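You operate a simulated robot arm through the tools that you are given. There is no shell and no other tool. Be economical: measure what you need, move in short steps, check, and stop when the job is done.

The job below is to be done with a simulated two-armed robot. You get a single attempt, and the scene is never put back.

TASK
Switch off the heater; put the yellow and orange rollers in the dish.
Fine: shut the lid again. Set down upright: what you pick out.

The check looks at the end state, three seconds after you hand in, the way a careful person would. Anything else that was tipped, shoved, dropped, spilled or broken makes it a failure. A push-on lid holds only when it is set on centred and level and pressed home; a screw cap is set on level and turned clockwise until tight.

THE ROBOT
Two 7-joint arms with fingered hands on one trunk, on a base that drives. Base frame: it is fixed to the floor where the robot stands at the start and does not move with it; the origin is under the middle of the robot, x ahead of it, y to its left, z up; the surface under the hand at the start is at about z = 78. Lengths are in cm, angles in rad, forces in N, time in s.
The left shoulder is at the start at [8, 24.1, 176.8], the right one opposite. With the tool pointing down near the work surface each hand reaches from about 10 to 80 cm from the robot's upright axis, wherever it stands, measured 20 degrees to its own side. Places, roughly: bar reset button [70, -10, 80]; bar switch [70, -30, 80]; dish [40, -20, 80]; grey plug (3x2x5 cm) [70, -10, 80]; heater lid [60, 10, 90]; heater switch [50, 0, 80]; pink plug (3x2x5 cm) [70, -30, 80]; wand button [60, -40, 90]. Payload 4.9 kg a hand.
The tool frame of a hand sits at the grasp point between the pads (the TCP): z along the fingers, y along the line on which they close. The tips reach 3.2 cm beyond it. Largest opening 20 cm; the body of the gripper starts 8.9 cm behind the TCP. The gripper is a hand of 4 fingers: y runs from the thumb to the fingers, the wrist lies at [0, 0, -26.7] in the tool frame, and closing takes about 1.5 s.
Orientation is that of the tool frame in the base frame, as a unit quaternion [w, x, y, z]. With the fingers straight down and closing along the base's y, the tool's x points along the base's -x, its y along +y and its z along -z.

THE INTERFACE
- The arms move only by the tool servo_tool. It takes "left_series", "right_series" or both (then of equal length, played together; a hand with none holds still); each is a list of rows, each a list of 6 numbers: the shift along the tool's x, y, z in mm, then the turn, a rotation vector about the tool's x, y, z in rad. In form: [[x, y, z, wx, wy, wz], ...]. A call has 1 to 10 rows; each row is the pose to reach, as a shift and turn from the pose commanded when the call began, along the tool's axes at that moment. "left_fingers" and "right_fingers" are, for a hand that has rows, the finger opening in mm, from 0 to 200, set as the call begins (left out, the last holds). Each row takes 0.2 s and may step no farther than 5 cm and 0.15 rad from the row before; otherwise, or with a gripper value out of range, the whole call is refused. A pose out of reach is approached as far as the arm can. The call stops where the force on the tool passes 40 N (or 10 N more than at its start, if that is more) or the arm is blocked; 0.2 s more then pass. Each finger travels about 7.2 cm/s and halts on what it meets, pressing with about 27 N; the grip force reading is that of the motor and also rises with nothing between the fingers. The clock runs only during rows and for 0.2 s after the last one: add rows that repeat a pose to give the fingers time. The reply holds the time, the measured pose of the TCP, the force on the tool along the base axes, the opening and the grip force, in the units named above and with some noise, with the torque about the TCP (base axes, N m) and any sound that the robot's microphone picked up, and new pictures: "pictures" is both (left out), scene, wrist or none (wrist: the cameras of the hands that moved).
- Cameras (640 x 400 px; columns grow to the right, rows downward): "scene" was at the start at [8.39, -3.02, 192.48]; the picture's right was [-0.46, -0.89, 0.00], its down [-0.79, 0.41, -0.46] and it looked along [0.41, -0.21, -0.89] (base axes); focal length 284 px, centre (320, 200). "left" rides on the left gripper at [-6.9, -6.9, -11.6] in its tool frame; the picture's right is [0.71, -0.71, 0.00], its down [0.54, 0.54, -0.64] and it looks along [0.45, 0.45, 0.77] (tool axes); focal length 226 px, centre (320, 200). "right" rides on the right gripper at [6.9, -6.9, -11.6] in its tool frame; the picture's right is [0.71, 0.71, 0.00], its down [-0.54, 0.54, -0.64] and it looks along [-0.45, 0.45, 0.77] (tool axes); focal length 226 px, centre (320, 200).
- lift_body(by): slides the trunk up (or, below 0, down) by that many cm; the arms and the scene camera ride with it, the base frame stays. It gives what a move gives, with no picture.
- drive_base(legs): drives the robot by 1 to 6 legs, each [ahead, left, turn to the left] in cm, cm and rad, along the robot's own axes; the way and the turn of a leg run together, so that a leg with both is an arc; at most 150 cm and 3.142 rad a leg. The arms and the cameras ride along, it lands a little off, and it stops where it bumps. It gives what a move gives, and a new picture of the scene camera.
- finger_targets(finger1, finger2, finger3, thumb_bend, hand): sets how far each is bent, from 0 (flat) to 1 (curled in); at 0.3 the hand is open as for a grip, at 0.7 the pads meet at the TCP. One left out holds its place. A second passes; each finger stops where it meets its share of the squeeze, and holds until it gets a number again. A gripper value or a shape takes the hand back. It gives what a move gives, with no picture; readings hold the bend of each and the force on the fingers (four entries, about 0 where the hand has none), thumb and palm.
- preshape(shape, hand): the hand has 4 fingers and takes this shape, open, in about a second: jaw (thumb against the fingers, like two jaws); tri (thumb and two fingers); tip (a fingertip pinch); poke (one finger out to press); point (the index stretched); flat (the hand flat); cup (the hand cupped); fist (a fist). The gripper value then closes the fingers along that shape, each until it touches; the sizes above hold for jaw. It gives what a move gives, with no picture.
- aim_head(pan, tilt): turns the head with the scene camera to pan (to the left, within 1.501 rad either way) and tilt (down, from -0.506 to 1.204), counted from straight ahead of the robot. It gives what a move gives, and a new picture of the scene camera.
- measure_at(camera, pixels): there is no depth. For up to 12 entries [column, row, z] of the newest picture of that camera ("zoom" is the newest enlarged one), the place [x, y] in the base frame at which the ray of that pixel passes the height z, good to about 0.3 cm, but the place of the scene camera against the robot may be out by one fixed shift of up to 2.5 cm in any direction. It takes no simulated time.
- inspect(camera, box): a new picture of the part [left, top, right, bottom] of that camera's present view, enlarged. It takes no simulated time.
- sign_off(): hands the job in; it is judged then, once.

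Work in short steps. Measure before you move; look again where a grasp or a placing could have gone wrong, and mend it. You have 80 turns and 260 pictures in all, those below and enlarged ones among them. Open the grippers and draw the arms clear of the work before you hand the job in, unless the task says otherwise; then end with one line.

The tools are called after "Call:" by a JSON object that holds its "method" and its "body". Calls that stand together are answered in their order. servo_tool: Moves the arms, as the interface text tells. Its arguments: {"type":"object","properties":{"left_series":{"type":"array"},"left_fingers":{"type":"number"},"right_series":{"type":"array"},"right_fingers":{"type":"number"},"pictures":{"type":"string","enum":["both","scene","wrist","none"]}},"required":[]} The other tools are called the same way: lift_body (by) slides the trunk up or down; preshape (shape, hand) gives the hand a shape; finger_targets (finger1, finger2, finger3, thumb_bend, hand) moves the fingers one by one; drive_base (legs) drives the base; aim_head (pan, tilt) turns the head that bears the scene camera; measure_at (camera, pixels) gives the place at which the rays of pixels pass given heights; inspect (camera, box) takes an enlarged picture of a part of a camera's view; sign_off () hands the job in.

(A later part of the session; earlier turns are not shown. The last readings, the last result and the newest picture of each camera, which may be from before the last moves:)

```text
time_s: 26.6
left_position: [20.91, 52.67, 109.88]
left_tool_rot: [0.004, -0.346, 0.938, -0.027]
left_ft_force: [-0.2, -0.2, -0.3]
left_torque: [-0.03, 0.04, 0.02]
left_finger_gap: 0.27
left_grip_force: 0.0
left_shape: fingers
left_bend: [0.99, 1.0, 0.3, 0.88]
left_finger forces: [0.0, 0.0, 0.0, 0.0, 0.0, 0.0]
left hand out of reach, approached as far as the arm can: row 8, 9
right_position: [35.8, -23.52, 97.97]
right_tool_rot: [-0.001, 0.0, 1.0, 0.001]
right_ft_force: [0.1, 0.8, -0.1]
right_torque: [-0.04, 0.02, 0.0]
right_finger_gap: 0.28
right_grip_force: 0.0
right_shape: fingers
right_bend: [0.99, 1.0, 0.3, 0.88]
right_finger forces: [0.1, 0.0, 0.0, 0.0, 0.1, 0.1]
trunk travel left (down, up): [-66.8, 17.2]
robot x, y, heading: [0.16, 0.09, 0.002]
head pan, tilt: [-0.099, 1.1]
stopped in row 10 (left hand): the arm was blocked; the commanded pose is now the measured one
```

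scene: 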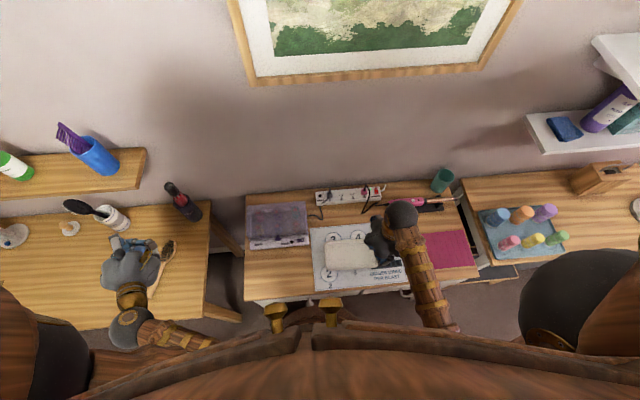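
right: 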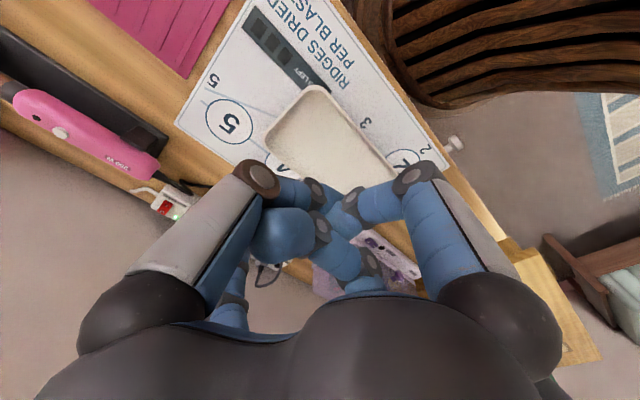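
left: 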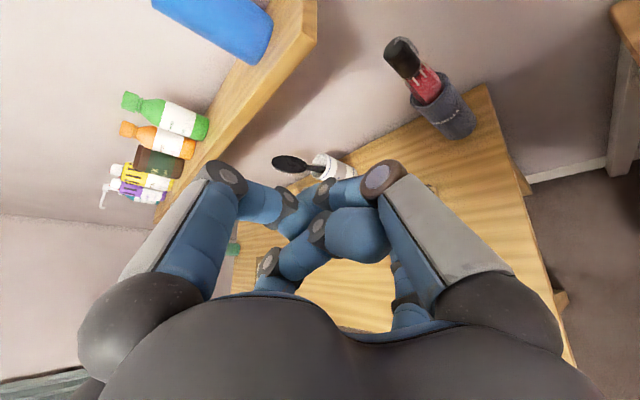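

Tool is pointing down again but yawed 0.7 rad at (20.9, 52.7). I bring it back to the clean pose in front-left.

Call:
{"method": "servo_tool", "body": {"left_series": [[2, -40, -3, -0.008, 0, 0.1], [4, -80, -6, -0.016, 0, 0.2], [6, -120, -9, -0.024, 0, 0.3], [8, -160, -12, -0.032, 0, 0.4], [10, -200, -15, -0.04, 0, 0.5], [12, -240, -18, -0.048, 0, 0.6], [14, -278, -20, -0.055, 0.008, 0.707], [14, -278, -20, -0.055, 0.008, 0.707], [14, -278, -20, -0.055, 0.008, 0.707]], "pictures": "scene"}}

```text
time_s: 28.6
left_position: [37.49, 30.85, 113.38]
left_tool_rot: [0.002, 0.001, 1.0, 0.001]
left_ft_force: [-0.2, 0.0, 0.0]
left_torque: [-0.02, 0.04, 0.01]
left_finger_gap: 0.3
left_grip_force: 0.0
left_shape: fingers
left_bend: [0.99, 1.0, 0.3, 0.88]
left_finger forces: [0.0, 0.1, 0.0, 0.0, 0.1, 0.1]
right_position: [35.72, -23.54, 98.03]
right_tool_rot: [0.0, -0.001, 1.0, 0.0]
right_ft_force: [-0.8, -0.4, 0.0]
right_torque: [-0.02, 0.0, -0.01]
right_finger_gap: 0.28
right_grip_force: 0.1
right_shape: fingers
right_bend: [0.99, 1.0, 0.3, 0.88]
right_finger forces: [0.1, 0.1, 0.0, 0.0, 0.0, 0.0]
trunk travel left (down, up): [-66.8, 17.2]
robot x, y, heading: [-0.28, -0.19, -0.001]
head pan, tilt: [-0.099, 1.1]
```

scene: 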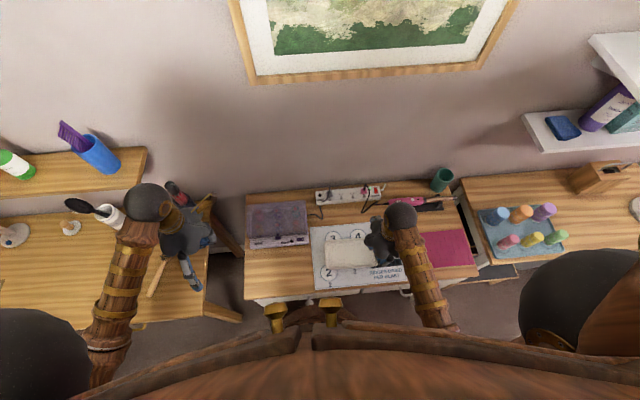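

The left arm needs more room for a forward-pointing hand, so I back the base 20 cm.

Call:
{"method": "drive_base", "body": {"legs": [[-20, 0, 0]]}}

```text
time_s: 30.1
left_position: [18.21, 30.93, 113.16]
left_tool_rot: [0.0, -0.003, 1.0, 0.001]
left_ft_force: [0.1, 0.8, 0.1]
left_torque: [0.0, 0.07, -0.01]
left_finger_gap: 0.3
left_grip_force: 0.1
left_shape: fingers
left_bend: [0.99, 1.0, 0.3, 0.88]
left_finger forces: [0.0, 0.1, 0.0, 0.1, 0.1, 0.0]
right_position: [16.74, -23.49, 97.87]
right_tool_rot: [-0.002, -0.004, 1.0, 0.0]
right_ft_force: [-0.3, 0.0, -1.5]
right_torque: [0.02, 0.06, 0.0]
right_finger_gap: 0.27
right_grip_force: 0.1
right_shape: fingers
right_bend: [0.99, 1.0, 0.3, 0.88]
right_finger forces: [0.1, 0.1, 0.0, 0.1, 0.1, 0.0]
trunk travel left (down, up): [-66.8, 17.2]
robot x, y, heading: [-19.23, 0.53, 0.007]
head pan, tilt: [-0.099, 1.1]
```

scene: 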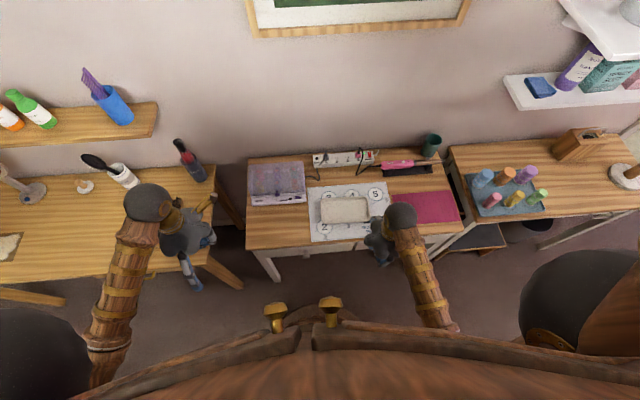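

There's more room. I move the left hand forward to about (40, 15, 115), over open space in front of the heater.

Call:
{"method": "servo_tool", "body": {"left_series": [[-37, -26, -3, 0, 0, 0], [-74, -52, -6, 0, 0, 0], [-110, -78, -9, 0, 0, 0], [-147, -104, -12, 0, 0, 0], [-184, -130, -15, 0, 0, 0], [-220, -160, -20, 0, 0, 0], [-220, -160, -20, 0, 0, 0], [-220, -160, -20, 0, 0, 0]], "pictures": "none"}}

Call:
{"method": "servo_tool", "body": {"left_series": [[0, 0, 0, 0, -0.14, 0], [0, 0, 0, 0, -0.28, 0], [0, 0, 0, 0, -0.42, 0], [0, 0, 0, 0, -0.56, 0], [0, 0, 0, 0, -0.7, 0], [0, 0, 0, 0, -0.84, 0], [0, 0, 0, 0, -0.98, 0], [0, 0, 0, 0, -1.12, 0], [0, 0, 0, 0, -1.22, 0], [0, 0, 0, 0, -1.22, 0]]}}

```text
time_s: 32.1
left_position: [34.04, 19.99, 106.68]
left_tool_rot: [0.012, -0.02, 0.999, 0.032]
left_ft_force: [-0.8, -1.3, 0.1]
left_torque: [0.11, 0.04, -0.02]
left_finger_gap: 0.33
left_grip_force: 0.1
left_shape: fingers
left_bend: [0.99, 1.0, 0.3, 0.88]
left_finger forces: [0.0, 0.0, 0.0, 0.1, 0.0, 0.1]
left hand out of reach, approached as far as the arm can: row 4, 5, 6
right_position: [16.39, -23.86, 96.45]
right_tool_rot: [-0.001, -0.004, 1.0, 0.003]
right_ft_force: [0.7, 1.0, 0.2]
right_torque: [0.04, -0.01, 0.0]
right_finger_gap: 0.31
right_grip_force: 0.1
right_shape: fingers
right_bend: [0.99, 1.0, 0.3, 0.88]
right_finger forces: [0.1, 0.0, 0.1, 0.0, 0.1, 0.0]
trunk travel left (down, up): [-66.8, 17.2]
robot x, y, heading: [-19.26, -0.11, 0.006]
head pan, tilt: [-0.099, 1.1]
stopped in row 8 (left hand): the arm was blocked; the commanded pose is now the measured one
```

```text
time_s: 34.4
left_position: [37.25, 19.4, 107.18]
left_tool_rot: [0.582, 0.002, 0.813, 0.036]
left_ft_force: [-0.1, 0.1, 0.4]
left_torque: [0.0, 0.01, -0.02]
left_finger_gap: 0.31
left_grip_force: 0.0
left_shape: fingers
left_bend: [0.99, 1.0, 0.3, 0.88]
left_finger forces: [0.1, 0.0, 0.0, 0.1, 0.1, 0.0]
left hand out of reach, approached as far as the arm can: row 1, 8, 9, 10
right_position: [16.75, -23.54, 96.46]
right_tool_rot: [-0.001, -0.003, 1.0, 0.001]
right_ft_force: [0.0, 0.1, 1.1]
right_torque: [-0.02, 0.0, 0.01]
right_finger_gap: 0.3
right_grip_force: 0.2
right_shape: fingers
right_bend: [0.99, 1.0, 0.3, 0.88]
right_finger forces: [0.0, 0.0, 0.0, 0.0, 0.1, 0.0]
trunk travel left (down, up): [-66.8, 17.2]
robot x, y, heading: [-19.63, -0.03, 0.009]
head pan, tilt: [-0.099, 1.1]
```

scene: 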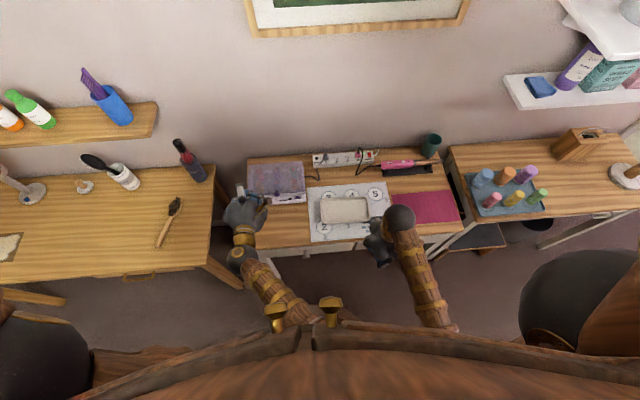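
left: 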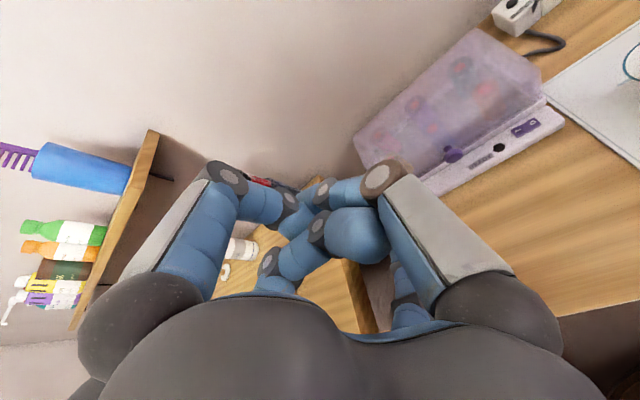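

The hand now points forward at ~71° pitch, and the left camera sees the heater well. I zoom in for precise lid geometry.

Call:
{"method": "inspect", "body": {"camera": "left", "box": [340, 20, 580, 190]}}

Call:
{"method": "inspect", "body": {"camera": "scene", "box": [230, 145, 326, 215]}}

```text
2.35 times, centred on (460, 105) of left
```

zoom: 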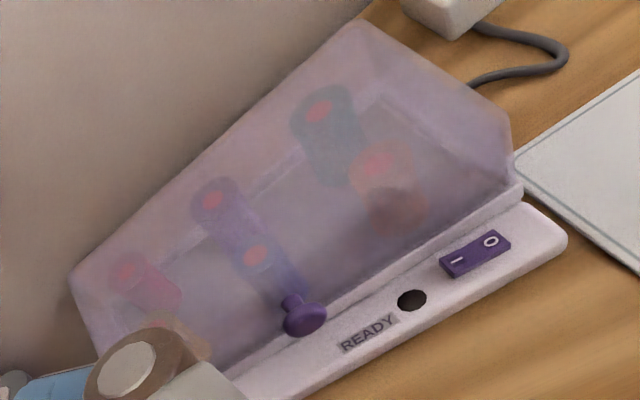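

```text
5.71 times, centred on (278, 180) of scene
```

zoom: 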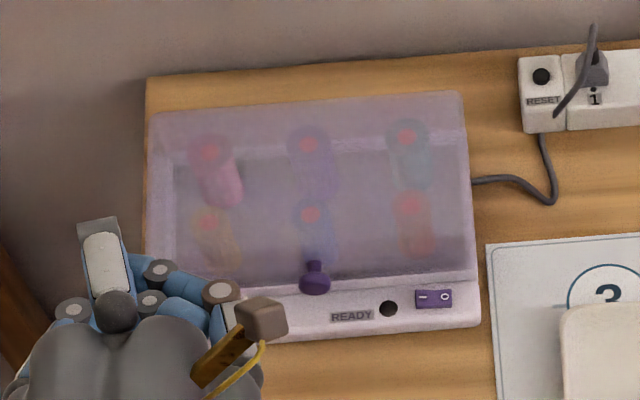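

I triangulate the knob head, the lid's top front edge, and the panel from both cameras.

Call:
{"method": "measure_at", "body": {"camera": "left", "pixels": [[453.6, 155.2, 80], [453.6, 155.2, 82], [453.6, 155.2, 84], [453.6, 155.2, 86], [499, 147.5, 79], [499, 147.5, 81], [447, 146.7, 84], [447, 146.7, 86]]}}

Call:
{"method": "measure_at", "body": {"camera": "scene", "pixels": [[277.1, 194.9, 80], [277.1, 194.9, 82], [277.1, 194.9, 84], [277.1, 194.9, 86], [290, 199, 79], [290, 199, 81]]}}

```text
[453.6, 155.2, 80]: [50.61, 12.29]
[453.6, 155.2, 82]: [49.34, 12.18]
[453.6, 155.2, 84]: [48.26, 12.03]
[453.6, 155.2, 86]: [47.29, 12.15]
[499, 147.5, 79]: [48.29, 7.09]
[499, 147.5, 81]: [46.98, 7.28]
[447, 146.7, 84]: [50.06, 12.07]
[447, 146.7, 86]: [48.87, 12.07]
```

```text
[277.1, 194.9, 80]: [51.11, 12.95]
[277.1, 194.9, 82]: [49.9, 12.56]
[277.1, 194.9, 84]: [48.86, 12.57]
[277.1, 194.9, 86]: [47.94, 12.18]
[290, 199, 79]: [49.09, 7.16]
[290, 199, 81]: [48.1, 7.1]
```

I also measure the lid's right corner outline to learn its height and depth.

Call:
{"method": "measure_at", "body": {"camera": "left", "pixels": [[545.1, 98.6, 81], [536.6, 66.7, 84], [536.6, 66.7, 86], [536.6, 66.7, 88], [536.6, 66.7, 90], [477, 29, 86], [477, 29, 88], [477, 29, 90]]}}

Call:
{"method": "measure_at", "body": {"camera": "scene", "pixels": [[305.7, 193.1, 81], [303.1, 162.2, 86], [303.1, 162.2, 88], [303.1, 162.2, 90], [303.7, 173, 86], [303.7, 173, 88], [303.7, 173, 90], [248, 164.5, 88]]}}

```text
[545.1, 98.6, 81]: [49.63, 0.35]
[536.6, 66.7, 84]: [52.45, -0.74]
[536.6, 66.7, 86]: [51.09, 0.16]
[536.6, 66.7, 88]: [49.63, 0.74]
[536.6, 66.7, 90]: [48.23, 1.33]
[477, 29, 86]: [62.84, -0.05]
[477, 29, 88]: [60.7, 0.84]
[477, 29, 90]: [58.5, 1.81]
```

```text
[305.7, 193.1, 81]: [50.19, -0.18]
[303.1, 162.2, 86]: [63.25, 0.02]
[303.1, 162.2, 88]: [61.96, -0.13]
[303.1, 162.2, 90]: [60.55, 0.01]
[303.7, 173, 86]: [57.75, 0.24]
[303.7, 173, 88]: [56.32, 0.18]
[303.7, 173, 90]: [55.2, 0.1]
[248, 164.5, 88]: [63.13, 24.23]
```

Lid: y 0.3–24, x 50–61, top z≈87.5, hinge near (62, 81). Knob head centre ≈ (48, 12.1, 84.1), panel z≈80. I lower the left hand so finger3's tip sits in front of and below the knob.

Call:
{"method": "servo_tool", "body": {"left_series": [[22, -18, 20, 0, 0, 0], [44, -36, 40, 0, 0, 0], [65, -54, 60, 0, 0, 0], [86, -72, 80, 0, 0, 0], [106, -90, 98, 0, 0, 0], [106, -90, 98, 0, 0, 0], [106, -90, 98, 0, 0, 0]]}}

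Call:
{"method": "inspect", "body": {"camera": "scene", "box": [230, 150, 326, 220]}}

```text
time_s: 36.0
left_position: [42.99, 11.38, 94.01]
left_tool_rot: [0.583, 0.0, 0.812, 0.036]
left_ft_force: [0.4, -0.1, 1.2]
left_torque: [0.02, 0.01, -0.01]
left_finger_gap: 0.32
left_grip_force: 0.1
left_shape: fingers
left_bend: [0.99, 1.0, 0.3, 0.88]
left_finger forces: [0.0, 0.0, 0.0, 0.0, 0.1, 0.0]
right_position: [16.36, -23.48, 96.69]
right_tool_rot: [0.001, -0.003, 1.0, 0.0]
right_ft_force: [0.0, 0.6, -0.6]
right_torque: [-0.01, -0.02, 0.01]
right_finger_gap: 0.3
right_grip_force: 0.0
right_shape: fingers
right_bend: [0.99, 1.0, 0.3, 0.88]
right_finger forces: [0.1, 0.1, 0.0, 0.1, 0.1, 0.0]
trunk travel left (down, up): [-66.8, 17.2]
robot x, y, heading: [-19.58, -0.13, 0.009]
head pan, tilt: [-0.099, 1.1]
```

scene: 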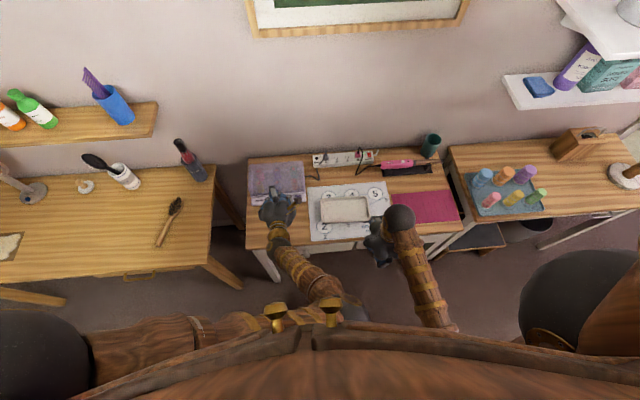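
left: 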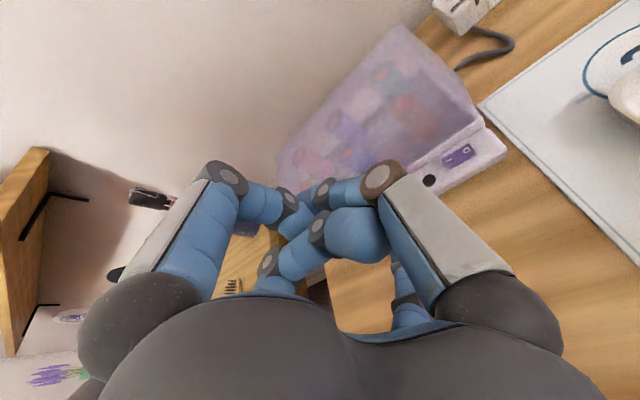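

```text
5.71 times, centred on (278, 185) of scene
```

zoom: 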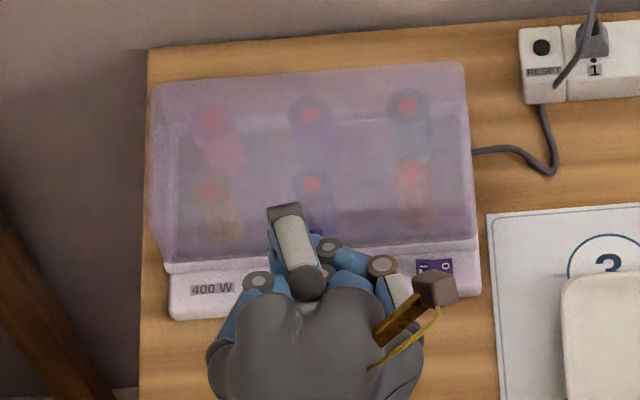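

Tip is about 6 cm in front of the knob. I lower 1.6 cm and slide forward under it.

Call:
{"method": "servo_tool", "body": {"left_series": [[15, 1, 5, 0, 0, 0], [15, 1, 5, 0, 0, 0], [8, 0, 24, 0, 0, 0], [4, -1, 38, 0, 0, 0], [1, -2, 48, 0, 0, 0], [-2, -2, 56, 0, 0, 0], [-2, -2, 56, 0, 0, 0]]}}

Call:
{"method": "inspect", "body": {"camera": "scene", "box": [230, 150, 326, 220]}}

```text
time_s: 37.5
left_position: [47.54, 11.54, 92.16]
left_tool_rot: [0.586, 0.0, 0.81, 0.037]
left_ft_force: [-46.9, -3.0, 41.9]
left_torque: [-0.1, 6.29, 0.2]
left_finger_gap: 0.33
left_grip_force: 34.6
left_shape: fingers
left_bend: [0.99, 1.0, 0.25, 0.88]
left_finger forces: [0.1, 0.1, 68.7, 0.0, 0.0, 0.0]
right_position: [15.49, -23.53, 96.22]
right_tool_rot: [0.004, -0.005, 1.0, 0.001]
right_ft_force: [-0.4, -0.2, -0.1]
right_torque: [-0.01, -0.04, -0.03]
right_finger_gap: 0.31
right_grip_force: 0.0
right_shape: fingers
right_bend: [0.99, 1.0, 0.3, 0.88]
right_finger forces: [0.0, 0.0, 0.0, 0.0, 0.0, 0.0]
trunk travel left (down, up): [-66.8, 17.2]
robot x, y, heading: [-19.59, -0.17, 0.007]
head pan, tilt: [-0.099, 1.1]
stopped in row 7 (left hand): the force on the tool passed its limit at 48 N (the readings are from after the stop); the commanded pose is now the measured one
```

scene: 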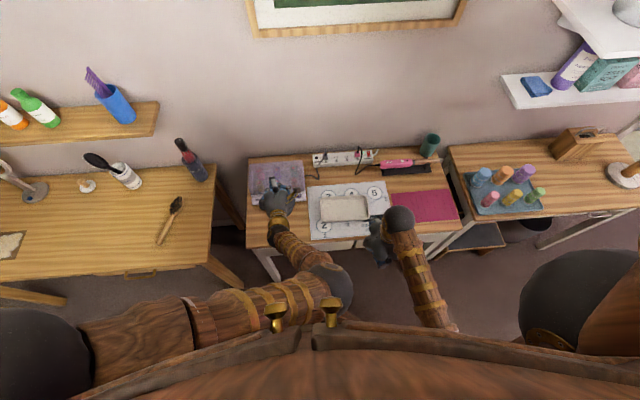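
left: 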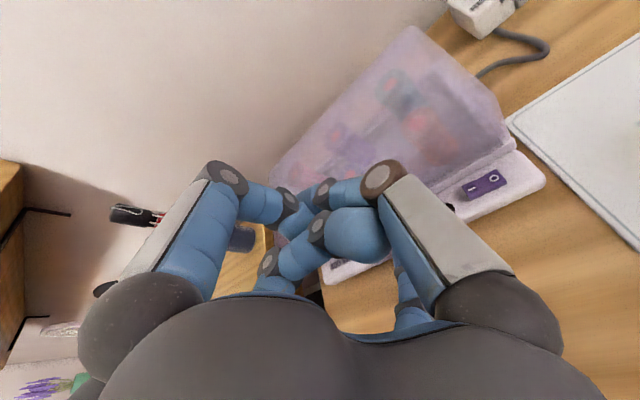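

```text
5.71 times, centred on (278, 185) of scene
```

zoom: 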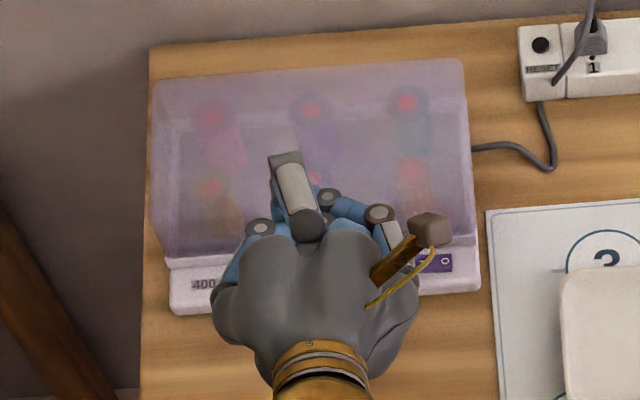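

The finger ran into the panel's front edge (force −x, +z), so I back off. I bring the right wrist camera round (jaw open) to see the finger and knob from the side.

Call:
{"method": "preshape", "body": {"hand": "right", "shape": "jaw"}}

Call:
{"method": "servo_tool", "body": {"left_series": [[0, 1, -13, 0, 0, 0], [0, 2, -26, 0, 0, 0], [0, 2, -26, 0, 0, 0], [0, 2, -26, 0, 0, 0], [0, 2, -26, 0, 0, 0], [0, 2, -26, 0, 0, 0], [0, 2, -26, 0, 0, 0], [0, 2, -26, 0, 0, 0]], "right_series": [[-37, 23, -8, 0, 0, 0], [-74, 46, -16, 0, 0, 0], [-111, 69, -24, 0, 0, 0], [-148, 92, -32, 0, 0, 0], [-185, 115, -38, 0, 0, 0], [-185, 115, -38, 0, 0, 0], [-185, 115, -38, 0, 0, 0], [-185, 115, -38, 0, 0, 0]]}}

```text
time_s: 38.4
left_position: [47.61, 11.6, 92.25]
left_tool_rot: [0.586, 0.0, 0.81, 0.037]
left_ft_force: [-61.7, -4.8, 53.5]
left_torque: [-0.13, 8.37, 0.18]
left_finger_gap: 0.34
left_grip_force: 43.9
left_shape: fingers
left_bend: [0.99, 1.0, 0.23, 0.88]
left_finger forces: [0.0, 0.0, 88.1, 0.0, 0.0, 0.1]
right_position: [15.46, -23.5, 96.22]
right_tool_rot: [0.005, -0.004, 1.0, 0.001]
right_ft_force: [0.4, 0.5, -0.1]
right_torque: [-0.01, 0.01, -0.01]
right_finger_gap: 19.98
right_grip_force: 0.0
right_shape: jaw
right_bend: [0.3, 0.3, 0.3, 0.3]
right_finger forces: [0.0, 0.1, 0.1, 0.0, 0.0, 0.0]
trunk travel left (down, up): [-66.8, 17.2]
robot x, y, heading: [-19.61, -0.51, 0.015]
head pan, tilt: [-0.099, 1.1]
```

```text
time_s: 40.2
left_position: [45.92, 11.52, 92.51]
left_tool_rot: [0.582, 0.0, 0.812, 0.036]
left_ft_force: [0.0, 0.1, -0.1]
left_torque: [0.01, 0.02, -0.02]
left_finger_gap: 0.31
left_grip_force: 0.0
left_shape: fingers
left_bend: [0.99, 1.0, 0.3, 0.88]
left_finger forces: [0.1, 0.0, 0.0, 0.0, 0.0, 0.0]
right_position: [34.98, -11.52, 99.58]
right_tool_rot: [0.0, -0.003, 1.0, 0.001]
right_ft_force: [0.3, -0.4, -0.1]
right_torque: [0.0, 0.01, 0.01]
right_finger_gap: 19.98
right_grip_force: 0.1
right_shape: jaw
right_bend: [0.3, 0.3, 0.3, 0.3]
right_finger forces: [0.0, 0.0, 0.1, 0.0, 0.1, 0.0]
trunk travel left (down, up): [-66.8, 17.2]
robot x, y, heading: [-19.61, -0.09, 0.009]
head pan, tilt: [-0.099, 1.1]
```

scene: 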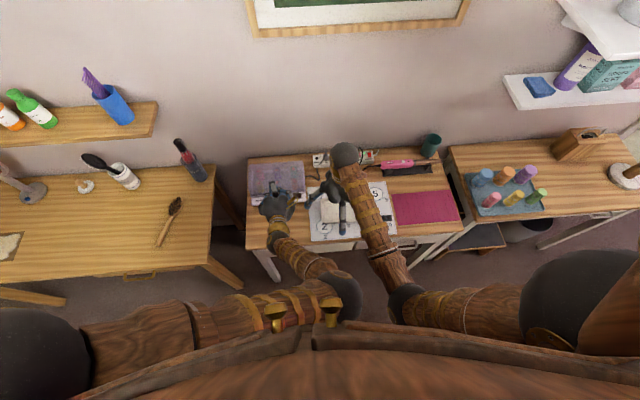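
right: 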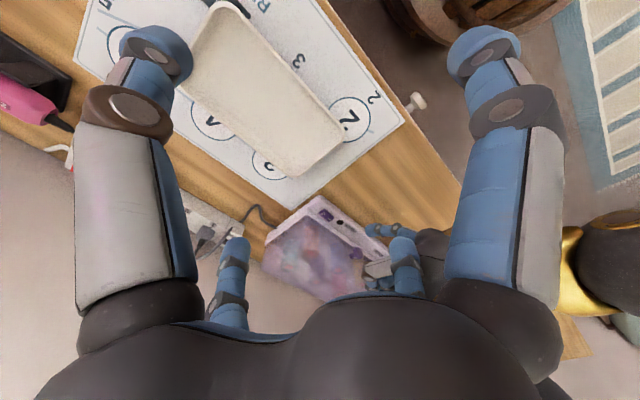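
left: 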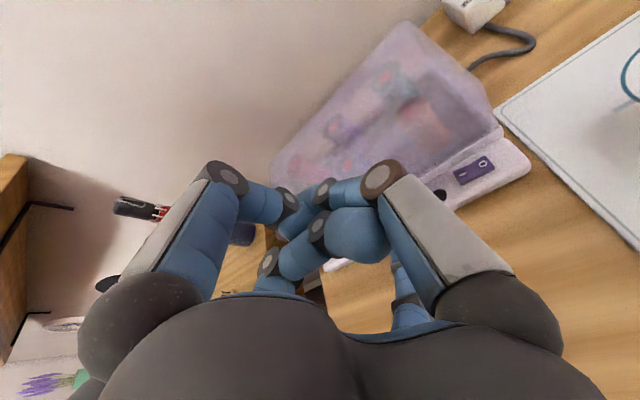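

Call:
{"method": "inspect", "body": {"camera": "right", "box": [260, 180, 430, 300]}}

```text
3.33 times, centred on (345, 240) of right
```

zoom: 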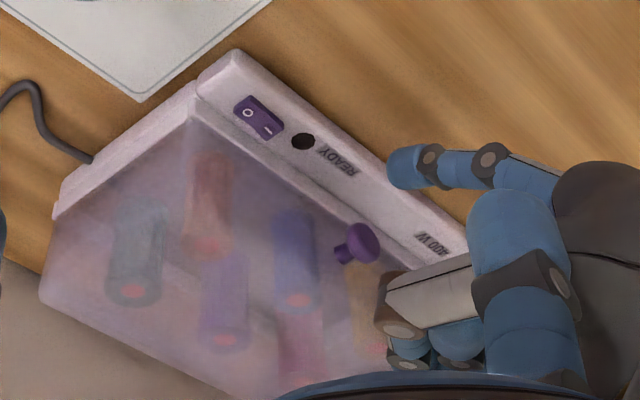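

The side view shows finger3's round tip (zoom (395,165)) ahead of the panel, about 2.4 cm thick, and the knob at (365,240). I verify y alignment of the tip.

Call:
{"method": "measure_at", "body": {"camera": "right", "pixels": [[364.5, 230, 81.3], [370, 228, 81.3], [358.5, 252, 84.1], [362, 252, 84.1]]}}

```text
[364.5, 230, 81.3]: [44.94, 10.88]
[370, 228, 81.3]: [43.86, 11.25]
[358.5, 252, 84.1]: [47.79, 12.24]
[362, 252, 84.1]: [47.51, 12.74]
```

Finger and knob agree to within ~0.5 cm; I nudge +4 mm in y, then push the knob up from its lower front.

Call:
{"method": "servo_tool", "body": {"left_series": [[-10, 4, -4, 0, 0, 0], [-16, 4, 12, 0, 0, 0], [-21, 4, 14, 0, 0, 0], [-31, 5, 13, 0, 0, 0], [-41, 5, 11, 0, 0, 0], [-52, 5, 12, 0, 0, 0], [-63, 6, 15, 0, 0, 0], [-63, 6, 15, 0, 0, 0]]}}

Call:
{"method": "inspect", "body": {"camera": "right", "box": [260, 180, 430, 300]}}

```text
time_s: 42.0
left_position: [49.2, 12.09, 97.92]
left_tool_rot: [0.583, -0.001, 0.812, 0.036]
left_ft_force: [-10.6, -0.9, 2.4]
left_torque: [-0.13, 1.28, 0.08]
left_finger_gap: 0.33
left_grip_force: 4.9
left_shape: fingers
left_bend: [0.99, 1.0, 0.25, 0.88]
left_finger forces: [0.1, 0.1, 10.5, 0.0, 0.0, 0.0]
right_position: [34.71, -11.5, 99.68]
right_tool_rot: [0.0, -0.004, 1.0, 0.0]
right_ft_force: [-0.7, 0.1, 0.4]
right_torque: [0.01, -0.02, -0.03]
right_finger_gap: 20.03
right_grip_force: 0.1
right_shape: jaw
right_bend: [0.3, 0.3, 0.3, 0.3]
right_finger forces: [0.0, 0.1, 0.1, 0.0, 0.1, 0.0]
trunk travel left (down, up): [-66.8, 17.2]
robot x, y, heading: [-19.42, -0.31, 0.004]
head pan, tilt: [-0.099, 1.1]
```

scene: 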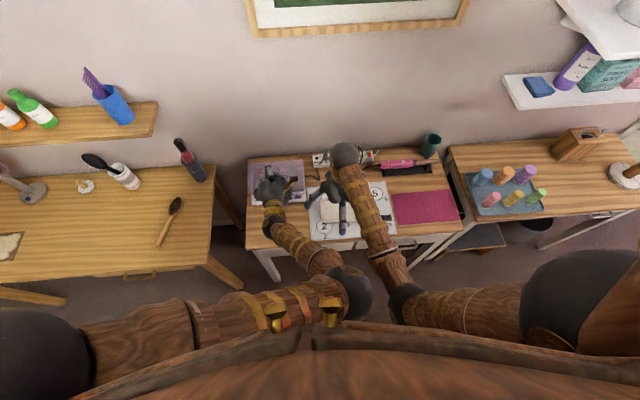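
left: 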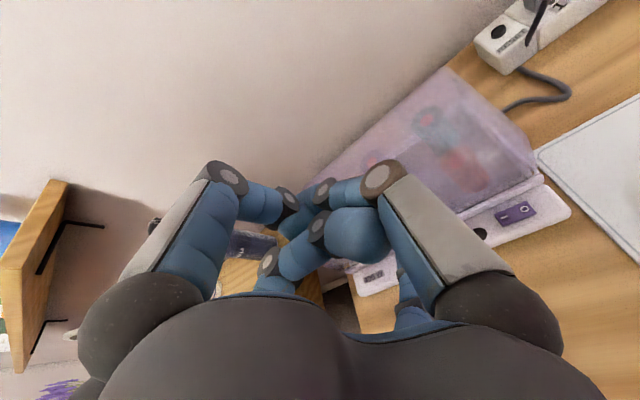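

```text
3.33 times, centred on (345, 240) of right
```

zoom: 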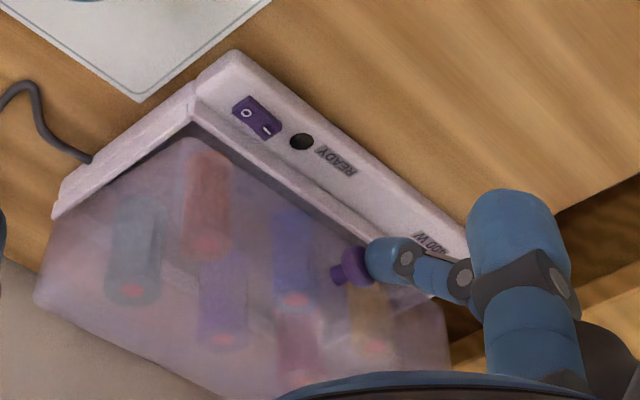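

The lid has lifted (dark gap at zoom (200,130)), finger against the knob's front. I locate the knob on its arc.

Call:
{"method": "measure_at", "body": {"camera": "right", "pixels": [[352.5, 260, 85], [352.5, 260, 86], [352.5, 260, 87], [352.5, 260, 88], [361, 257, 86], [361, 257, 87]]}}

```text
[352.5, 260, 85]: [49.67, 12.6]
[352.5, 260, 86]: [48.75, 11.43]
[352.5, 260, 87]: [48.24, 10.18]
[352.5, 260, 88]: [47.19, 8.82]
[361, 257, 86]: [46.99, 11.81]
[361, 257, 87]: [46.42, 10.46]
```

The knob only rose ~1.3 cm and the finger is about to ride over it. A better way: pinch the knob in y with thumb and finger2, with fingers 1 and 3 splayed flat and the hand pitched ~25°. I back off, raise and re-pitch the left hand.

Call:
{"method": "servo_tool", "body": {"left_series": [[13, 2, -38, 0, 0, 0], [-30, 5, -65, 0, 0, 0], [-75, 8, -89, 0, 0, 0], [-75, 8, -89, 0, 0.14, 0], [-75, 8, -89, 0, 0.28, 0], [-75, 8, -89, 0, 0.42, 0], [-75, 8, -89, 0, 0.56, 0], [-75, 8, -89, 0, 0.7, 0], [-75, 8, -89, 0, 0.82, 0], [-75, 8, -89, 0, 0.82, 0]], "pictures": "none"}}

Call:
{"method": "preshape", "body": {"hand": "left", "shape": "tip"}}

Call:
{"method": "finger_targets", "body": {"hand": "left", "finger1": 0.0, "finger3": 0.0, "finger2": 0.5, "thumb_bend": 0.5}}

Call:
{"method": "inspect", "body": {"camera": "left", "box": [0, 0, 640, 400]}}

Call:
{"method": "inspect", "body": {"camera": "scene", "box": [216, 140, 344, 230]}}

Call:
{"method": "inspect", "body": {"camera": "right", "box": [240, 160, 460, 320]}}

```text
refused: row 2 steps farther than a row can; nothing moved
```

```text
time_s: 42.9
left_position: [49.4, 12.12, 97.79]
left_tool_rot: [0.583, 0.0, 0.812, 0.036]
left_ft_force: [0.4, 0.3, 0.3]
left_torque: [0.0, -0.03, 0.0]
left_finger_gap: 19.97
left_grip_force: 0.1
left_shape: tip
left_bend: [0.16, 0.3, 0.16, 0.3]
left_finger forces: [0.0, 0.1, 0.0, 0.0, 0.0, 0.0]
right_position: [34.89, -11.33, 99.64]
right_tool_rot: [0.001, -0.003, 1.0, 0.001]
right_ft_force: [-0.4, -0.3, 0.0]
right_torque: [-0.01, 0.01, -0.05]
right_finger_gap: 20.01
right_grip_force: 0.0
right_shape: jaw
right_bend: [0.3, 0.3, 0.3, 0.3]
right_finger forces: [0.0, 0.0, 0.1, 0.0, 0.0, 0.0]
trunk travel left (down, up): [-66.8, 17.2]
robot x, y, heading: [-19.34, 0.04, 0.005]
head pan, tilt: [-0.099, 1.1]
```

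```text
time_s: 43.9
left_position: [49.39, 12.09, 97.85]
left_tool_rot: [0.583, -0.001, 0.812, 0.037]
left_ft_force: [0.6, 0.0, 0.1]
left_torque: [-0.01, 0.02, -0.01]
left_finger_gap: 13.97
left_grip_force: 0.1
left_shape: fingers
left_bend: [0.01, 0.5, 0.01, 0.5]
left_finger forces: [0.0, 0.1, 0.1, 0.0, 0.0, 0.0]
right_position: [34.9, -11.41, 99.68]
right_tool_rot: [0.0, -0.004, 1.0, -0.001]
right_ft_force: [1.0, -0.3, 0.1]
right_torque: [0.0, -0.01, 0.01]
right_finger_gap: 19.99
right_grip_force: 0.1
right_shape: jaw
right_bend: [0.3, 0.3, 0.3, 0.3]
right_finger forces: [0.1, 0.1, 0.1, 0.0, 0.0, 0.0]
trunk travel left (down, up): [-66.8, 17.2]
robot x, y, heading: [-19.52, -0.33, 0.006]
head pan, tilt: [-0.099, 1.1]
```

```text
1.00 times, centred on (320, 200) of left (not enlarged: the box is as wide or as high as the picture)
```

zoom: 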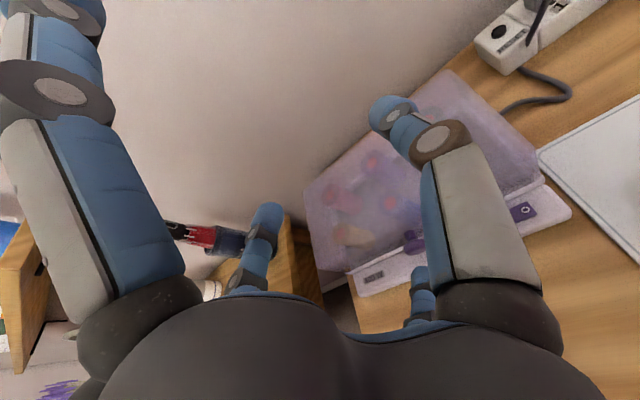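

```text
4.44 times, centred on (280, 185) of scene
```

zoom: 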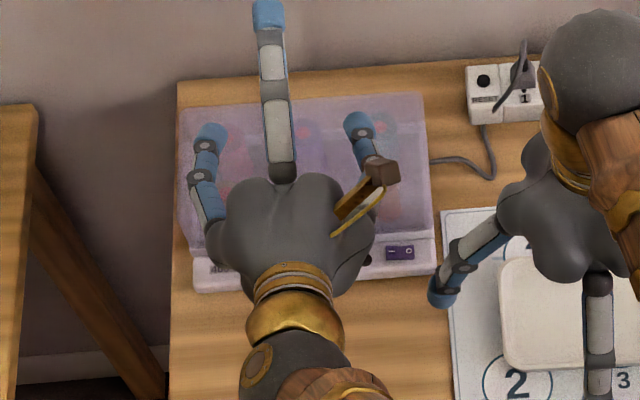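

```text
2.50 times, centred on (350, 240) of right
```

zoom: 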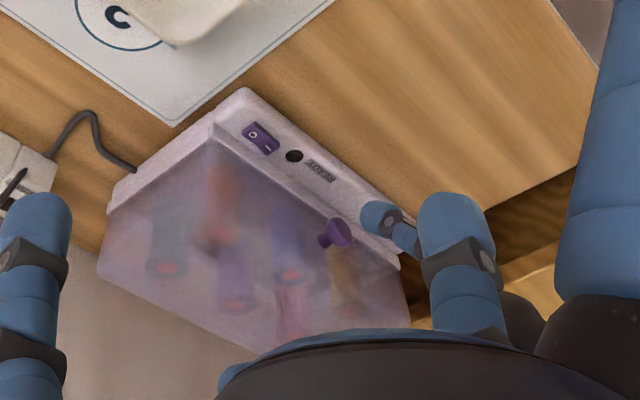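

Lid is closed again with fingers 1/3 splayed flat (tips ~14 cm out). I back off slightly and re-pitch to ~20° from vertical, above and in front of the knob.

Call:
{"method": "servo_tool", "body": {"left_series": [[0, 2, -35, 0, 0, 0], [0, 4, -68, 0.01, 0.12, 0], [0, 4, -68, 0.022, 0.26, -0.003], [0, 4, -68, 0.034, 0.4, -0.005], [0, 4, -68, 0.046, 0.54, -0.007], [0, 4, -68, 0.058, 0.68, -0.008], [0, 4, -68, 0.07, 0.82, -0.01], [0, 4, -68, 0.076, 0.895, -0.011], [0, 4, -68, 0.076, 0.895, -0.011]]}}

Call:
{"method": "measure_at", "body": {"camera": "scene", "pixels": [[330, 240, 78], [250, 247, 78]]}}

```text
time_s: 45.9
left_position: [42.85, 11.96, 99.99]
left_tool_rot: [0.173, 0.001, 0.985, 0.0]
left_ft_force: [-0.5, 0.2, -0.2]
left_torque: [0.01, -0.03, -0.01]
left_finger_gap: 13.99
left_grip_force: 0.1
left_shape: fingers
left_bend: [0.01, 0.5, 0.01, 0.5]
left_finger forces: [0.0, 0.1, 0.1, 0.0, 0.0, 0.0]
right_position: [34.82, -11.44, 99.58]
right_tool_rot: [0.0, -0.004, 1.0, 0.0]
right_ft_force: [-0.4, 0.3, 0.3]
right_torque: [0.03, 0.0, -0.01]
right_finger_gap: 19.99
right_grip_force: 0.1
right_shape: jaw
right_bend: [0.3, 0.3, 0.3, 0.3]
right_finger forces: [0.1, 0.0, 0.0, 0.0, 0.0, 0.1]
trunk travel left (down, up): [-66.8, 17.2]
robot x, y, heading: [-19.54, 0.07, 0.006]
head pan, tilt: [-0.099, 1.1]
```

scene: 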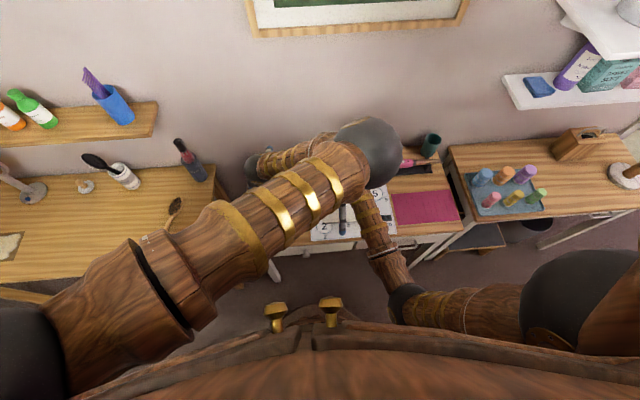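
left: 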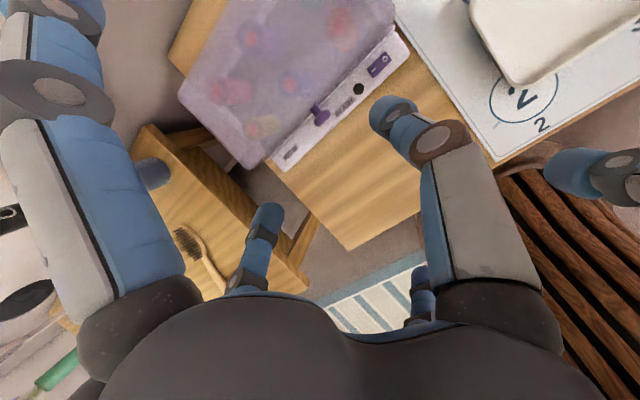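

```text
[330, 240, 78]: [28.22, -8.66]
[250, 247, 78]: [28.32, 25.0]
```

The hand is at 20° pitch with the knob visible at (321,115). I re-measure the knob from here.

Call:
{"method": "inspect", "body": {"camera": "left", "box": [170, 0, 420, 180]}}

Call:
{"method": "measure_at", "body": {"camera": "left", "pixels": [[321, 116, 83], [321, 116, 84.1], [321, 116, 85], [358, 89, 80], [374, 71, 80.5]]}}

```text
2.22 times, centred on (295, 90) of left
```

zoom: 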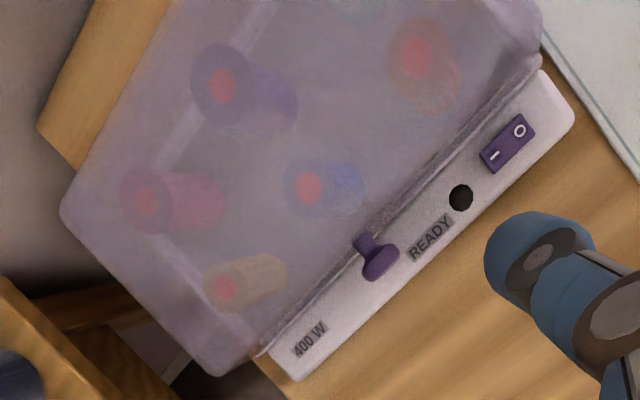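

```text
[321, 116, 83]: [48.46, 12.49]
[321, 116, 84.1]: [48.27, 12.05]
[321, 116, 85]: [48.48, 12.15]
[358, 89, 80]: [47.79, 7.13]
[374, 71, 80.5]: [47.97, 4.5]
```

Knob confirmed at (48.2, 12.1, 84.1). I lower the left hand straddling it.

Call:
{"method": "servo_tool", "body": {"left_series": [[1, 1, 40, 0, 0, 0], [2, 2, 80, 0, 0, 0], [3, 2, 110, 0, 0, 0], [4, 2, 125, 0, 0, 0], [4, 2, 135, 0, 0, 0], [4, 2, 142, 0, 0, 0], [4, 2, 142, 0, 0, 0]], "pictures": "wrist"}}

Call:
{"method": "inspect", "body": {"camera": "left", "box": [220, 80, 470, 260]}}

Call:
{"method": "inspect", "body": {"camera": "right", "box": [240, 160, 460, 320]}}

```text
time_s: 47.5
left_position: [47.56, 12.03, 86.42]
left_tool_rot: [0.174, 0.0, 0.985, 0.0]
left_ft_force: [0.5, -0.8, -0.4]
left_torque: [-0.02, 0.02, 0.01]
left_finger_gap: 13.99
left_grip_force: 0.1
left_shape: fingers
left_bend: [0.01, 0.5, 0.01, 0.5]
left_finger forces: [0.1, 0.0, 0.0, 0.1, 0.1, 0.0]
right_position: [34.87, -11.46, 99.6]
right_tool_rot: [0.001, -0.004, 1.0, 0.001]
right_ft_force: [0.2, 0.1, 0.6]
right_torque: [0.01, -0.06, 0.03]
right_finger_gap: 19.98
right_grip_force: 0.0
right_shape: jaw
right_bend: [0.3, 0.3, 0.3, 0.3]
right_finger forces: [0.1, 0.0, 0.0, 0.1, 0.0, 0.0]
trunk travel left (down, up): [-66.8, 17.2]
robot x, y, heading: [-19.65, -0.08, 0.007]
head pan, tilt: [-0.099, 1.1]
```

left: 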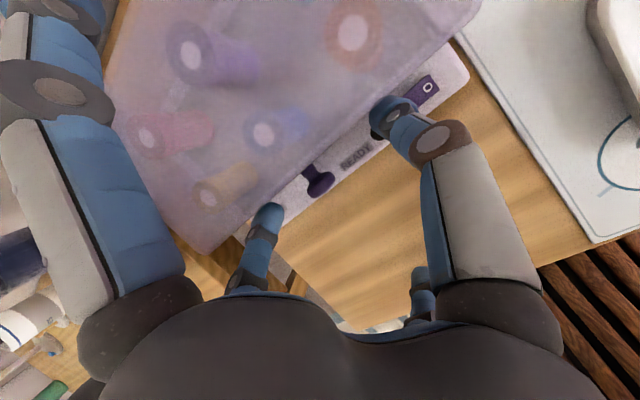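

```text
2.22 times, centred on (345, 170) of left
```

zoom: 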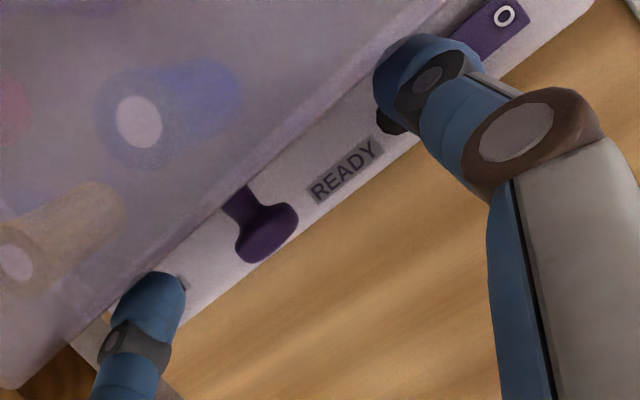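

```text
2.50 times, centred on (350, 240) of right
```

zoom: 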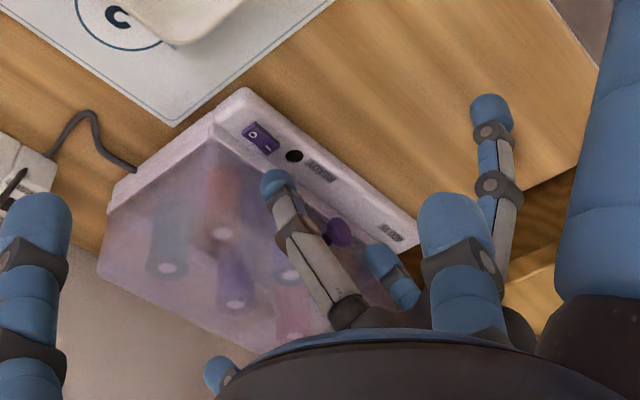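

The knob (zoom (268,235)) sits right at the predicted grasp point between thumb and finger2. I close these two.

Call:
{"method": "finger_targets", "body": {"hand": "left", "finger2": 0.75, "thumb_bend": 0.75}}

Call:
{"method": "inspect", "body": {"camera": "left", "box": [220, 80, 470, 260]}}

```text
time_s: 48.5
left_position: [47.4, 11.94, 86.47]
left_tool_rot: [0.174, 0.001, 0.985, 0.0]
left_ft_force: [4.0, -4.7, -0.9]
left_torque: [-0.1, -0.08, 0.0]
left_finger_gap: 12.72
left_grip_force: 10.6
left_shape: fingers
left_bend: [0.01, 0.66, 0.01, 0.68]
left_finger forces: [0.0, 7.2, 0.1, 0.0, 14.0, 0.0]
right_position: [34.94, -11.35, 99.54]
right_tool_rot: [-0.001, -0.003, 1.0, 0.0]
right_ft_force: [1.1, -0.9, 0.3]
right_torque: [-0.02, 0.0, 0.01]
right_finger_gap: 19.98
right_grip_force: 0.0
right_shape: jaw
right_bend: [0.3, 0.3, 0.3, 0.3]
right_finger forces: [0.0, 0.1, 0.0, 0.0, 0.1, 0.0]
trunk travel left (down, up): [-66.8, 17.2]
robot x, y, heading: [-19.84, -0.09, 0.008]
head pan, tilt: [-0.099, 1.1]
```

```text
2.22 times, centred on (345, 170) of left
```

zoom: 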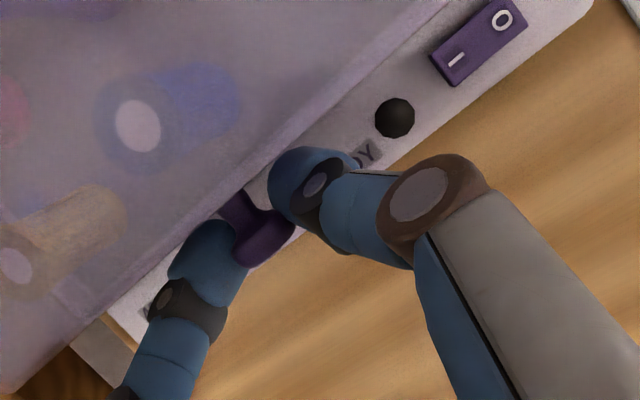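

Grip forces 7 and 14 N on the knob. I lift along the hinge arc to ~30° and check.

Call:
{"method": "servo_tool", "body": {"left_series": [[-7, 0, -10, 0, 0, 0], [-15, 0, -20, 0, 0, 0], [-24, 0, -28, 0, 0, 0], [-33, 0, -36, 0, 0, 0], [-44, 0, -43, 0, 0, 0], [-54, 0, -50, 0, 0, 0], [-54, 0, -50, 0, 0, 0]], "pictures": "wrist"}}

Call:
{"method": "inspect", "body": {"camera": "right", "box": [240, 160, 460, 320]}}

```text
time_s: 50.1
left_position: [50.62, 12.1, 93.14]
left_tool_rot: [0.173, 0.002, 0.985, -0.001]
left_ft_force: [-0.7, -10.6, -3.4]
left_torque: [-0.2, 0.33, -0.12]
left_finger_gap: 12.76
left_grip_force: 27.4
left_shape: fingers
left_bend: [0.01, 0.67, 0.01, 0.67]
left_finger forces: [0.0, 25.1, 0.0, 0.0, 29.1, 0.1]
right_position: [34.82, -11.56, 99.49]
right_tool_rot: [0.0, -0.004, 1.0, 0.001]
right_ft_force: [-0.8, 0.3, -0.3]
right_torque: [0.01, -0.02, 0.0]
right_finger_gap: 20.0
right_grip_force: 0.2
right_shape: jaw
right_bend: [0.3, 0.3, 0.3, 0.3]
right_finger forces: [0.0, 0.0, 0.0, 0.0, 0.1, 0.0]
trunk travel left (down, up): [-66.8, 17.2]
robot x, y, heading: [-19.32, 0.28, 0.004]
head pan, tilt: [-0.099, 1.1]
```

left: 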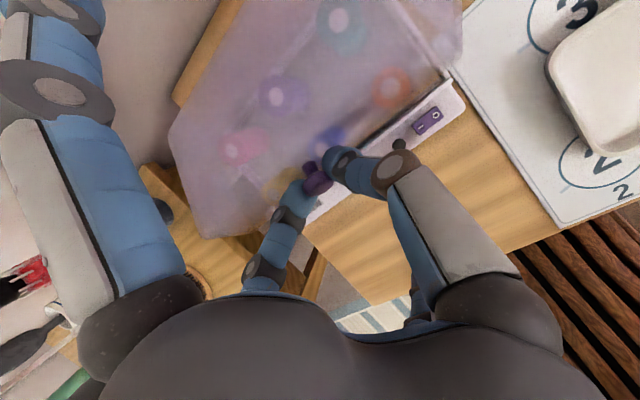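

```text
2.50 times, centred on (350, 240) of right
```

zoom: 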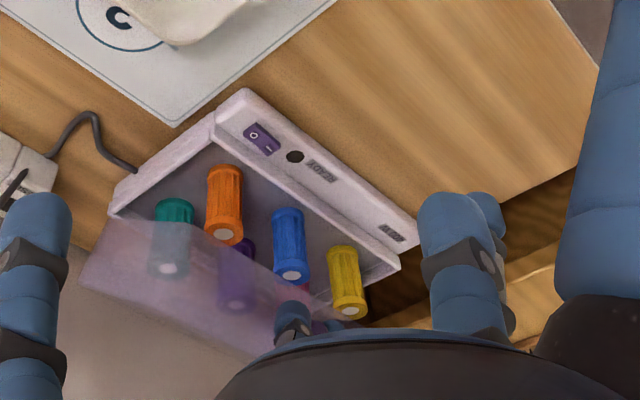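

The lid opens well, and the rollers are visible: orange (front right), blue, yellow (front left). I continue along the arc to ~75° with the hand pitching forward.

Call:
{"method": "servo_tool", "body": {"left_series": [[-10, 0, -5, 0, -0.043, 0], [-21, 0, -9, 0, -0.087, 0], [-32, 0, -12, 0, -0.13, 0], [-43, 0, -14, 0, -0.174, 0], [-54, 0, -15, 0, -0.218, 0], [-66, 0, -15, 0, -0.26, 0], [-77, 0, -13, 0, -0.305, 0], [-88, 0, -11, 0, -0.35, 0], [-98, 0, -7, 0, -0.43, 0], [-98, 0, -7, 0, -0.43, 0]], "pictures": "wrist"}}

Call:
{"method": "inspect", "body": {"camera": "right", "box": [240, 160, 460, 320]}}

```text
time_s: 52.3
left_position: [59.82, 12.21, 97.28]
left_tool_rot: [0.38, 0.001, 0.925, -0.001]
left_ft_force: [-0.4, 0.7, 0.8]
left_torque: [0.04, 0.01, 0.0]
left_finger_gap: 12.59
left_grip_force: 0.1
left_shape: fingers
left_bend: [0.01, 0.71, 0.01, 0.73]
left_finger forces: [0.1, 0.1, 0.0, 0.0, 0.1, 0.0]
right_position: [34.75, -11.46, 99.63]
right_tool_rot: [0.0, -0.003, 1.0, 0.0]
right_ft_force: [-1.2, -0.1, -1.2]
right_torque: [-0.02, -0.03, 0.0]
right_finger_gap: 19.99
right_grip_force: 0.1
right_shape: jaw
right_bend: [0.3, 0.3, 0.3, 0.3]
right_finger forces: [0.0, 0.1, 0.1, 0.1, 0.0, 0.0]
trunk travel left (down, up): [-66.8, 17.2]
robot x, y, heading: [-19.97, -0.32, 0.006]
head pan, tilt: [-0.099, 1.1]
```

left: 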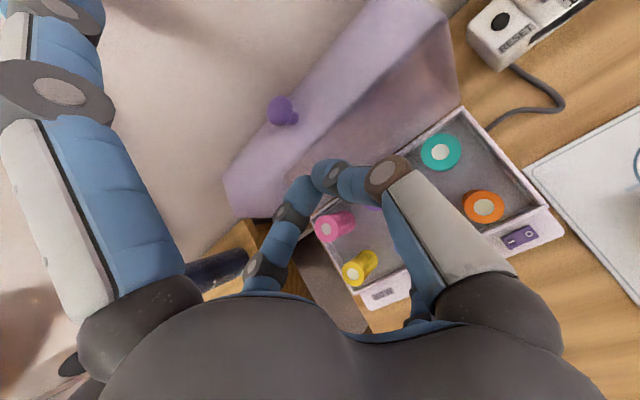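

```text
2.50 times, centred on (350, 240) of right
```

zoom: 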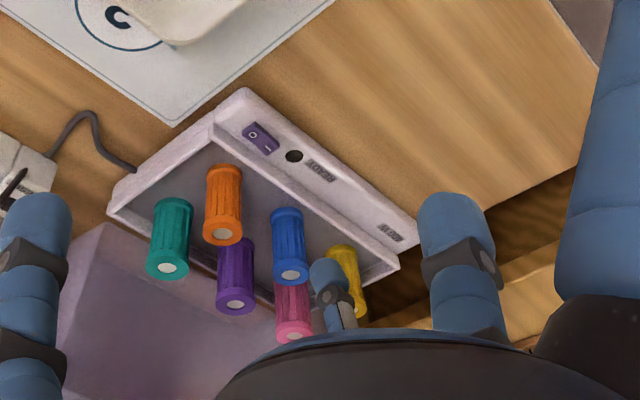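

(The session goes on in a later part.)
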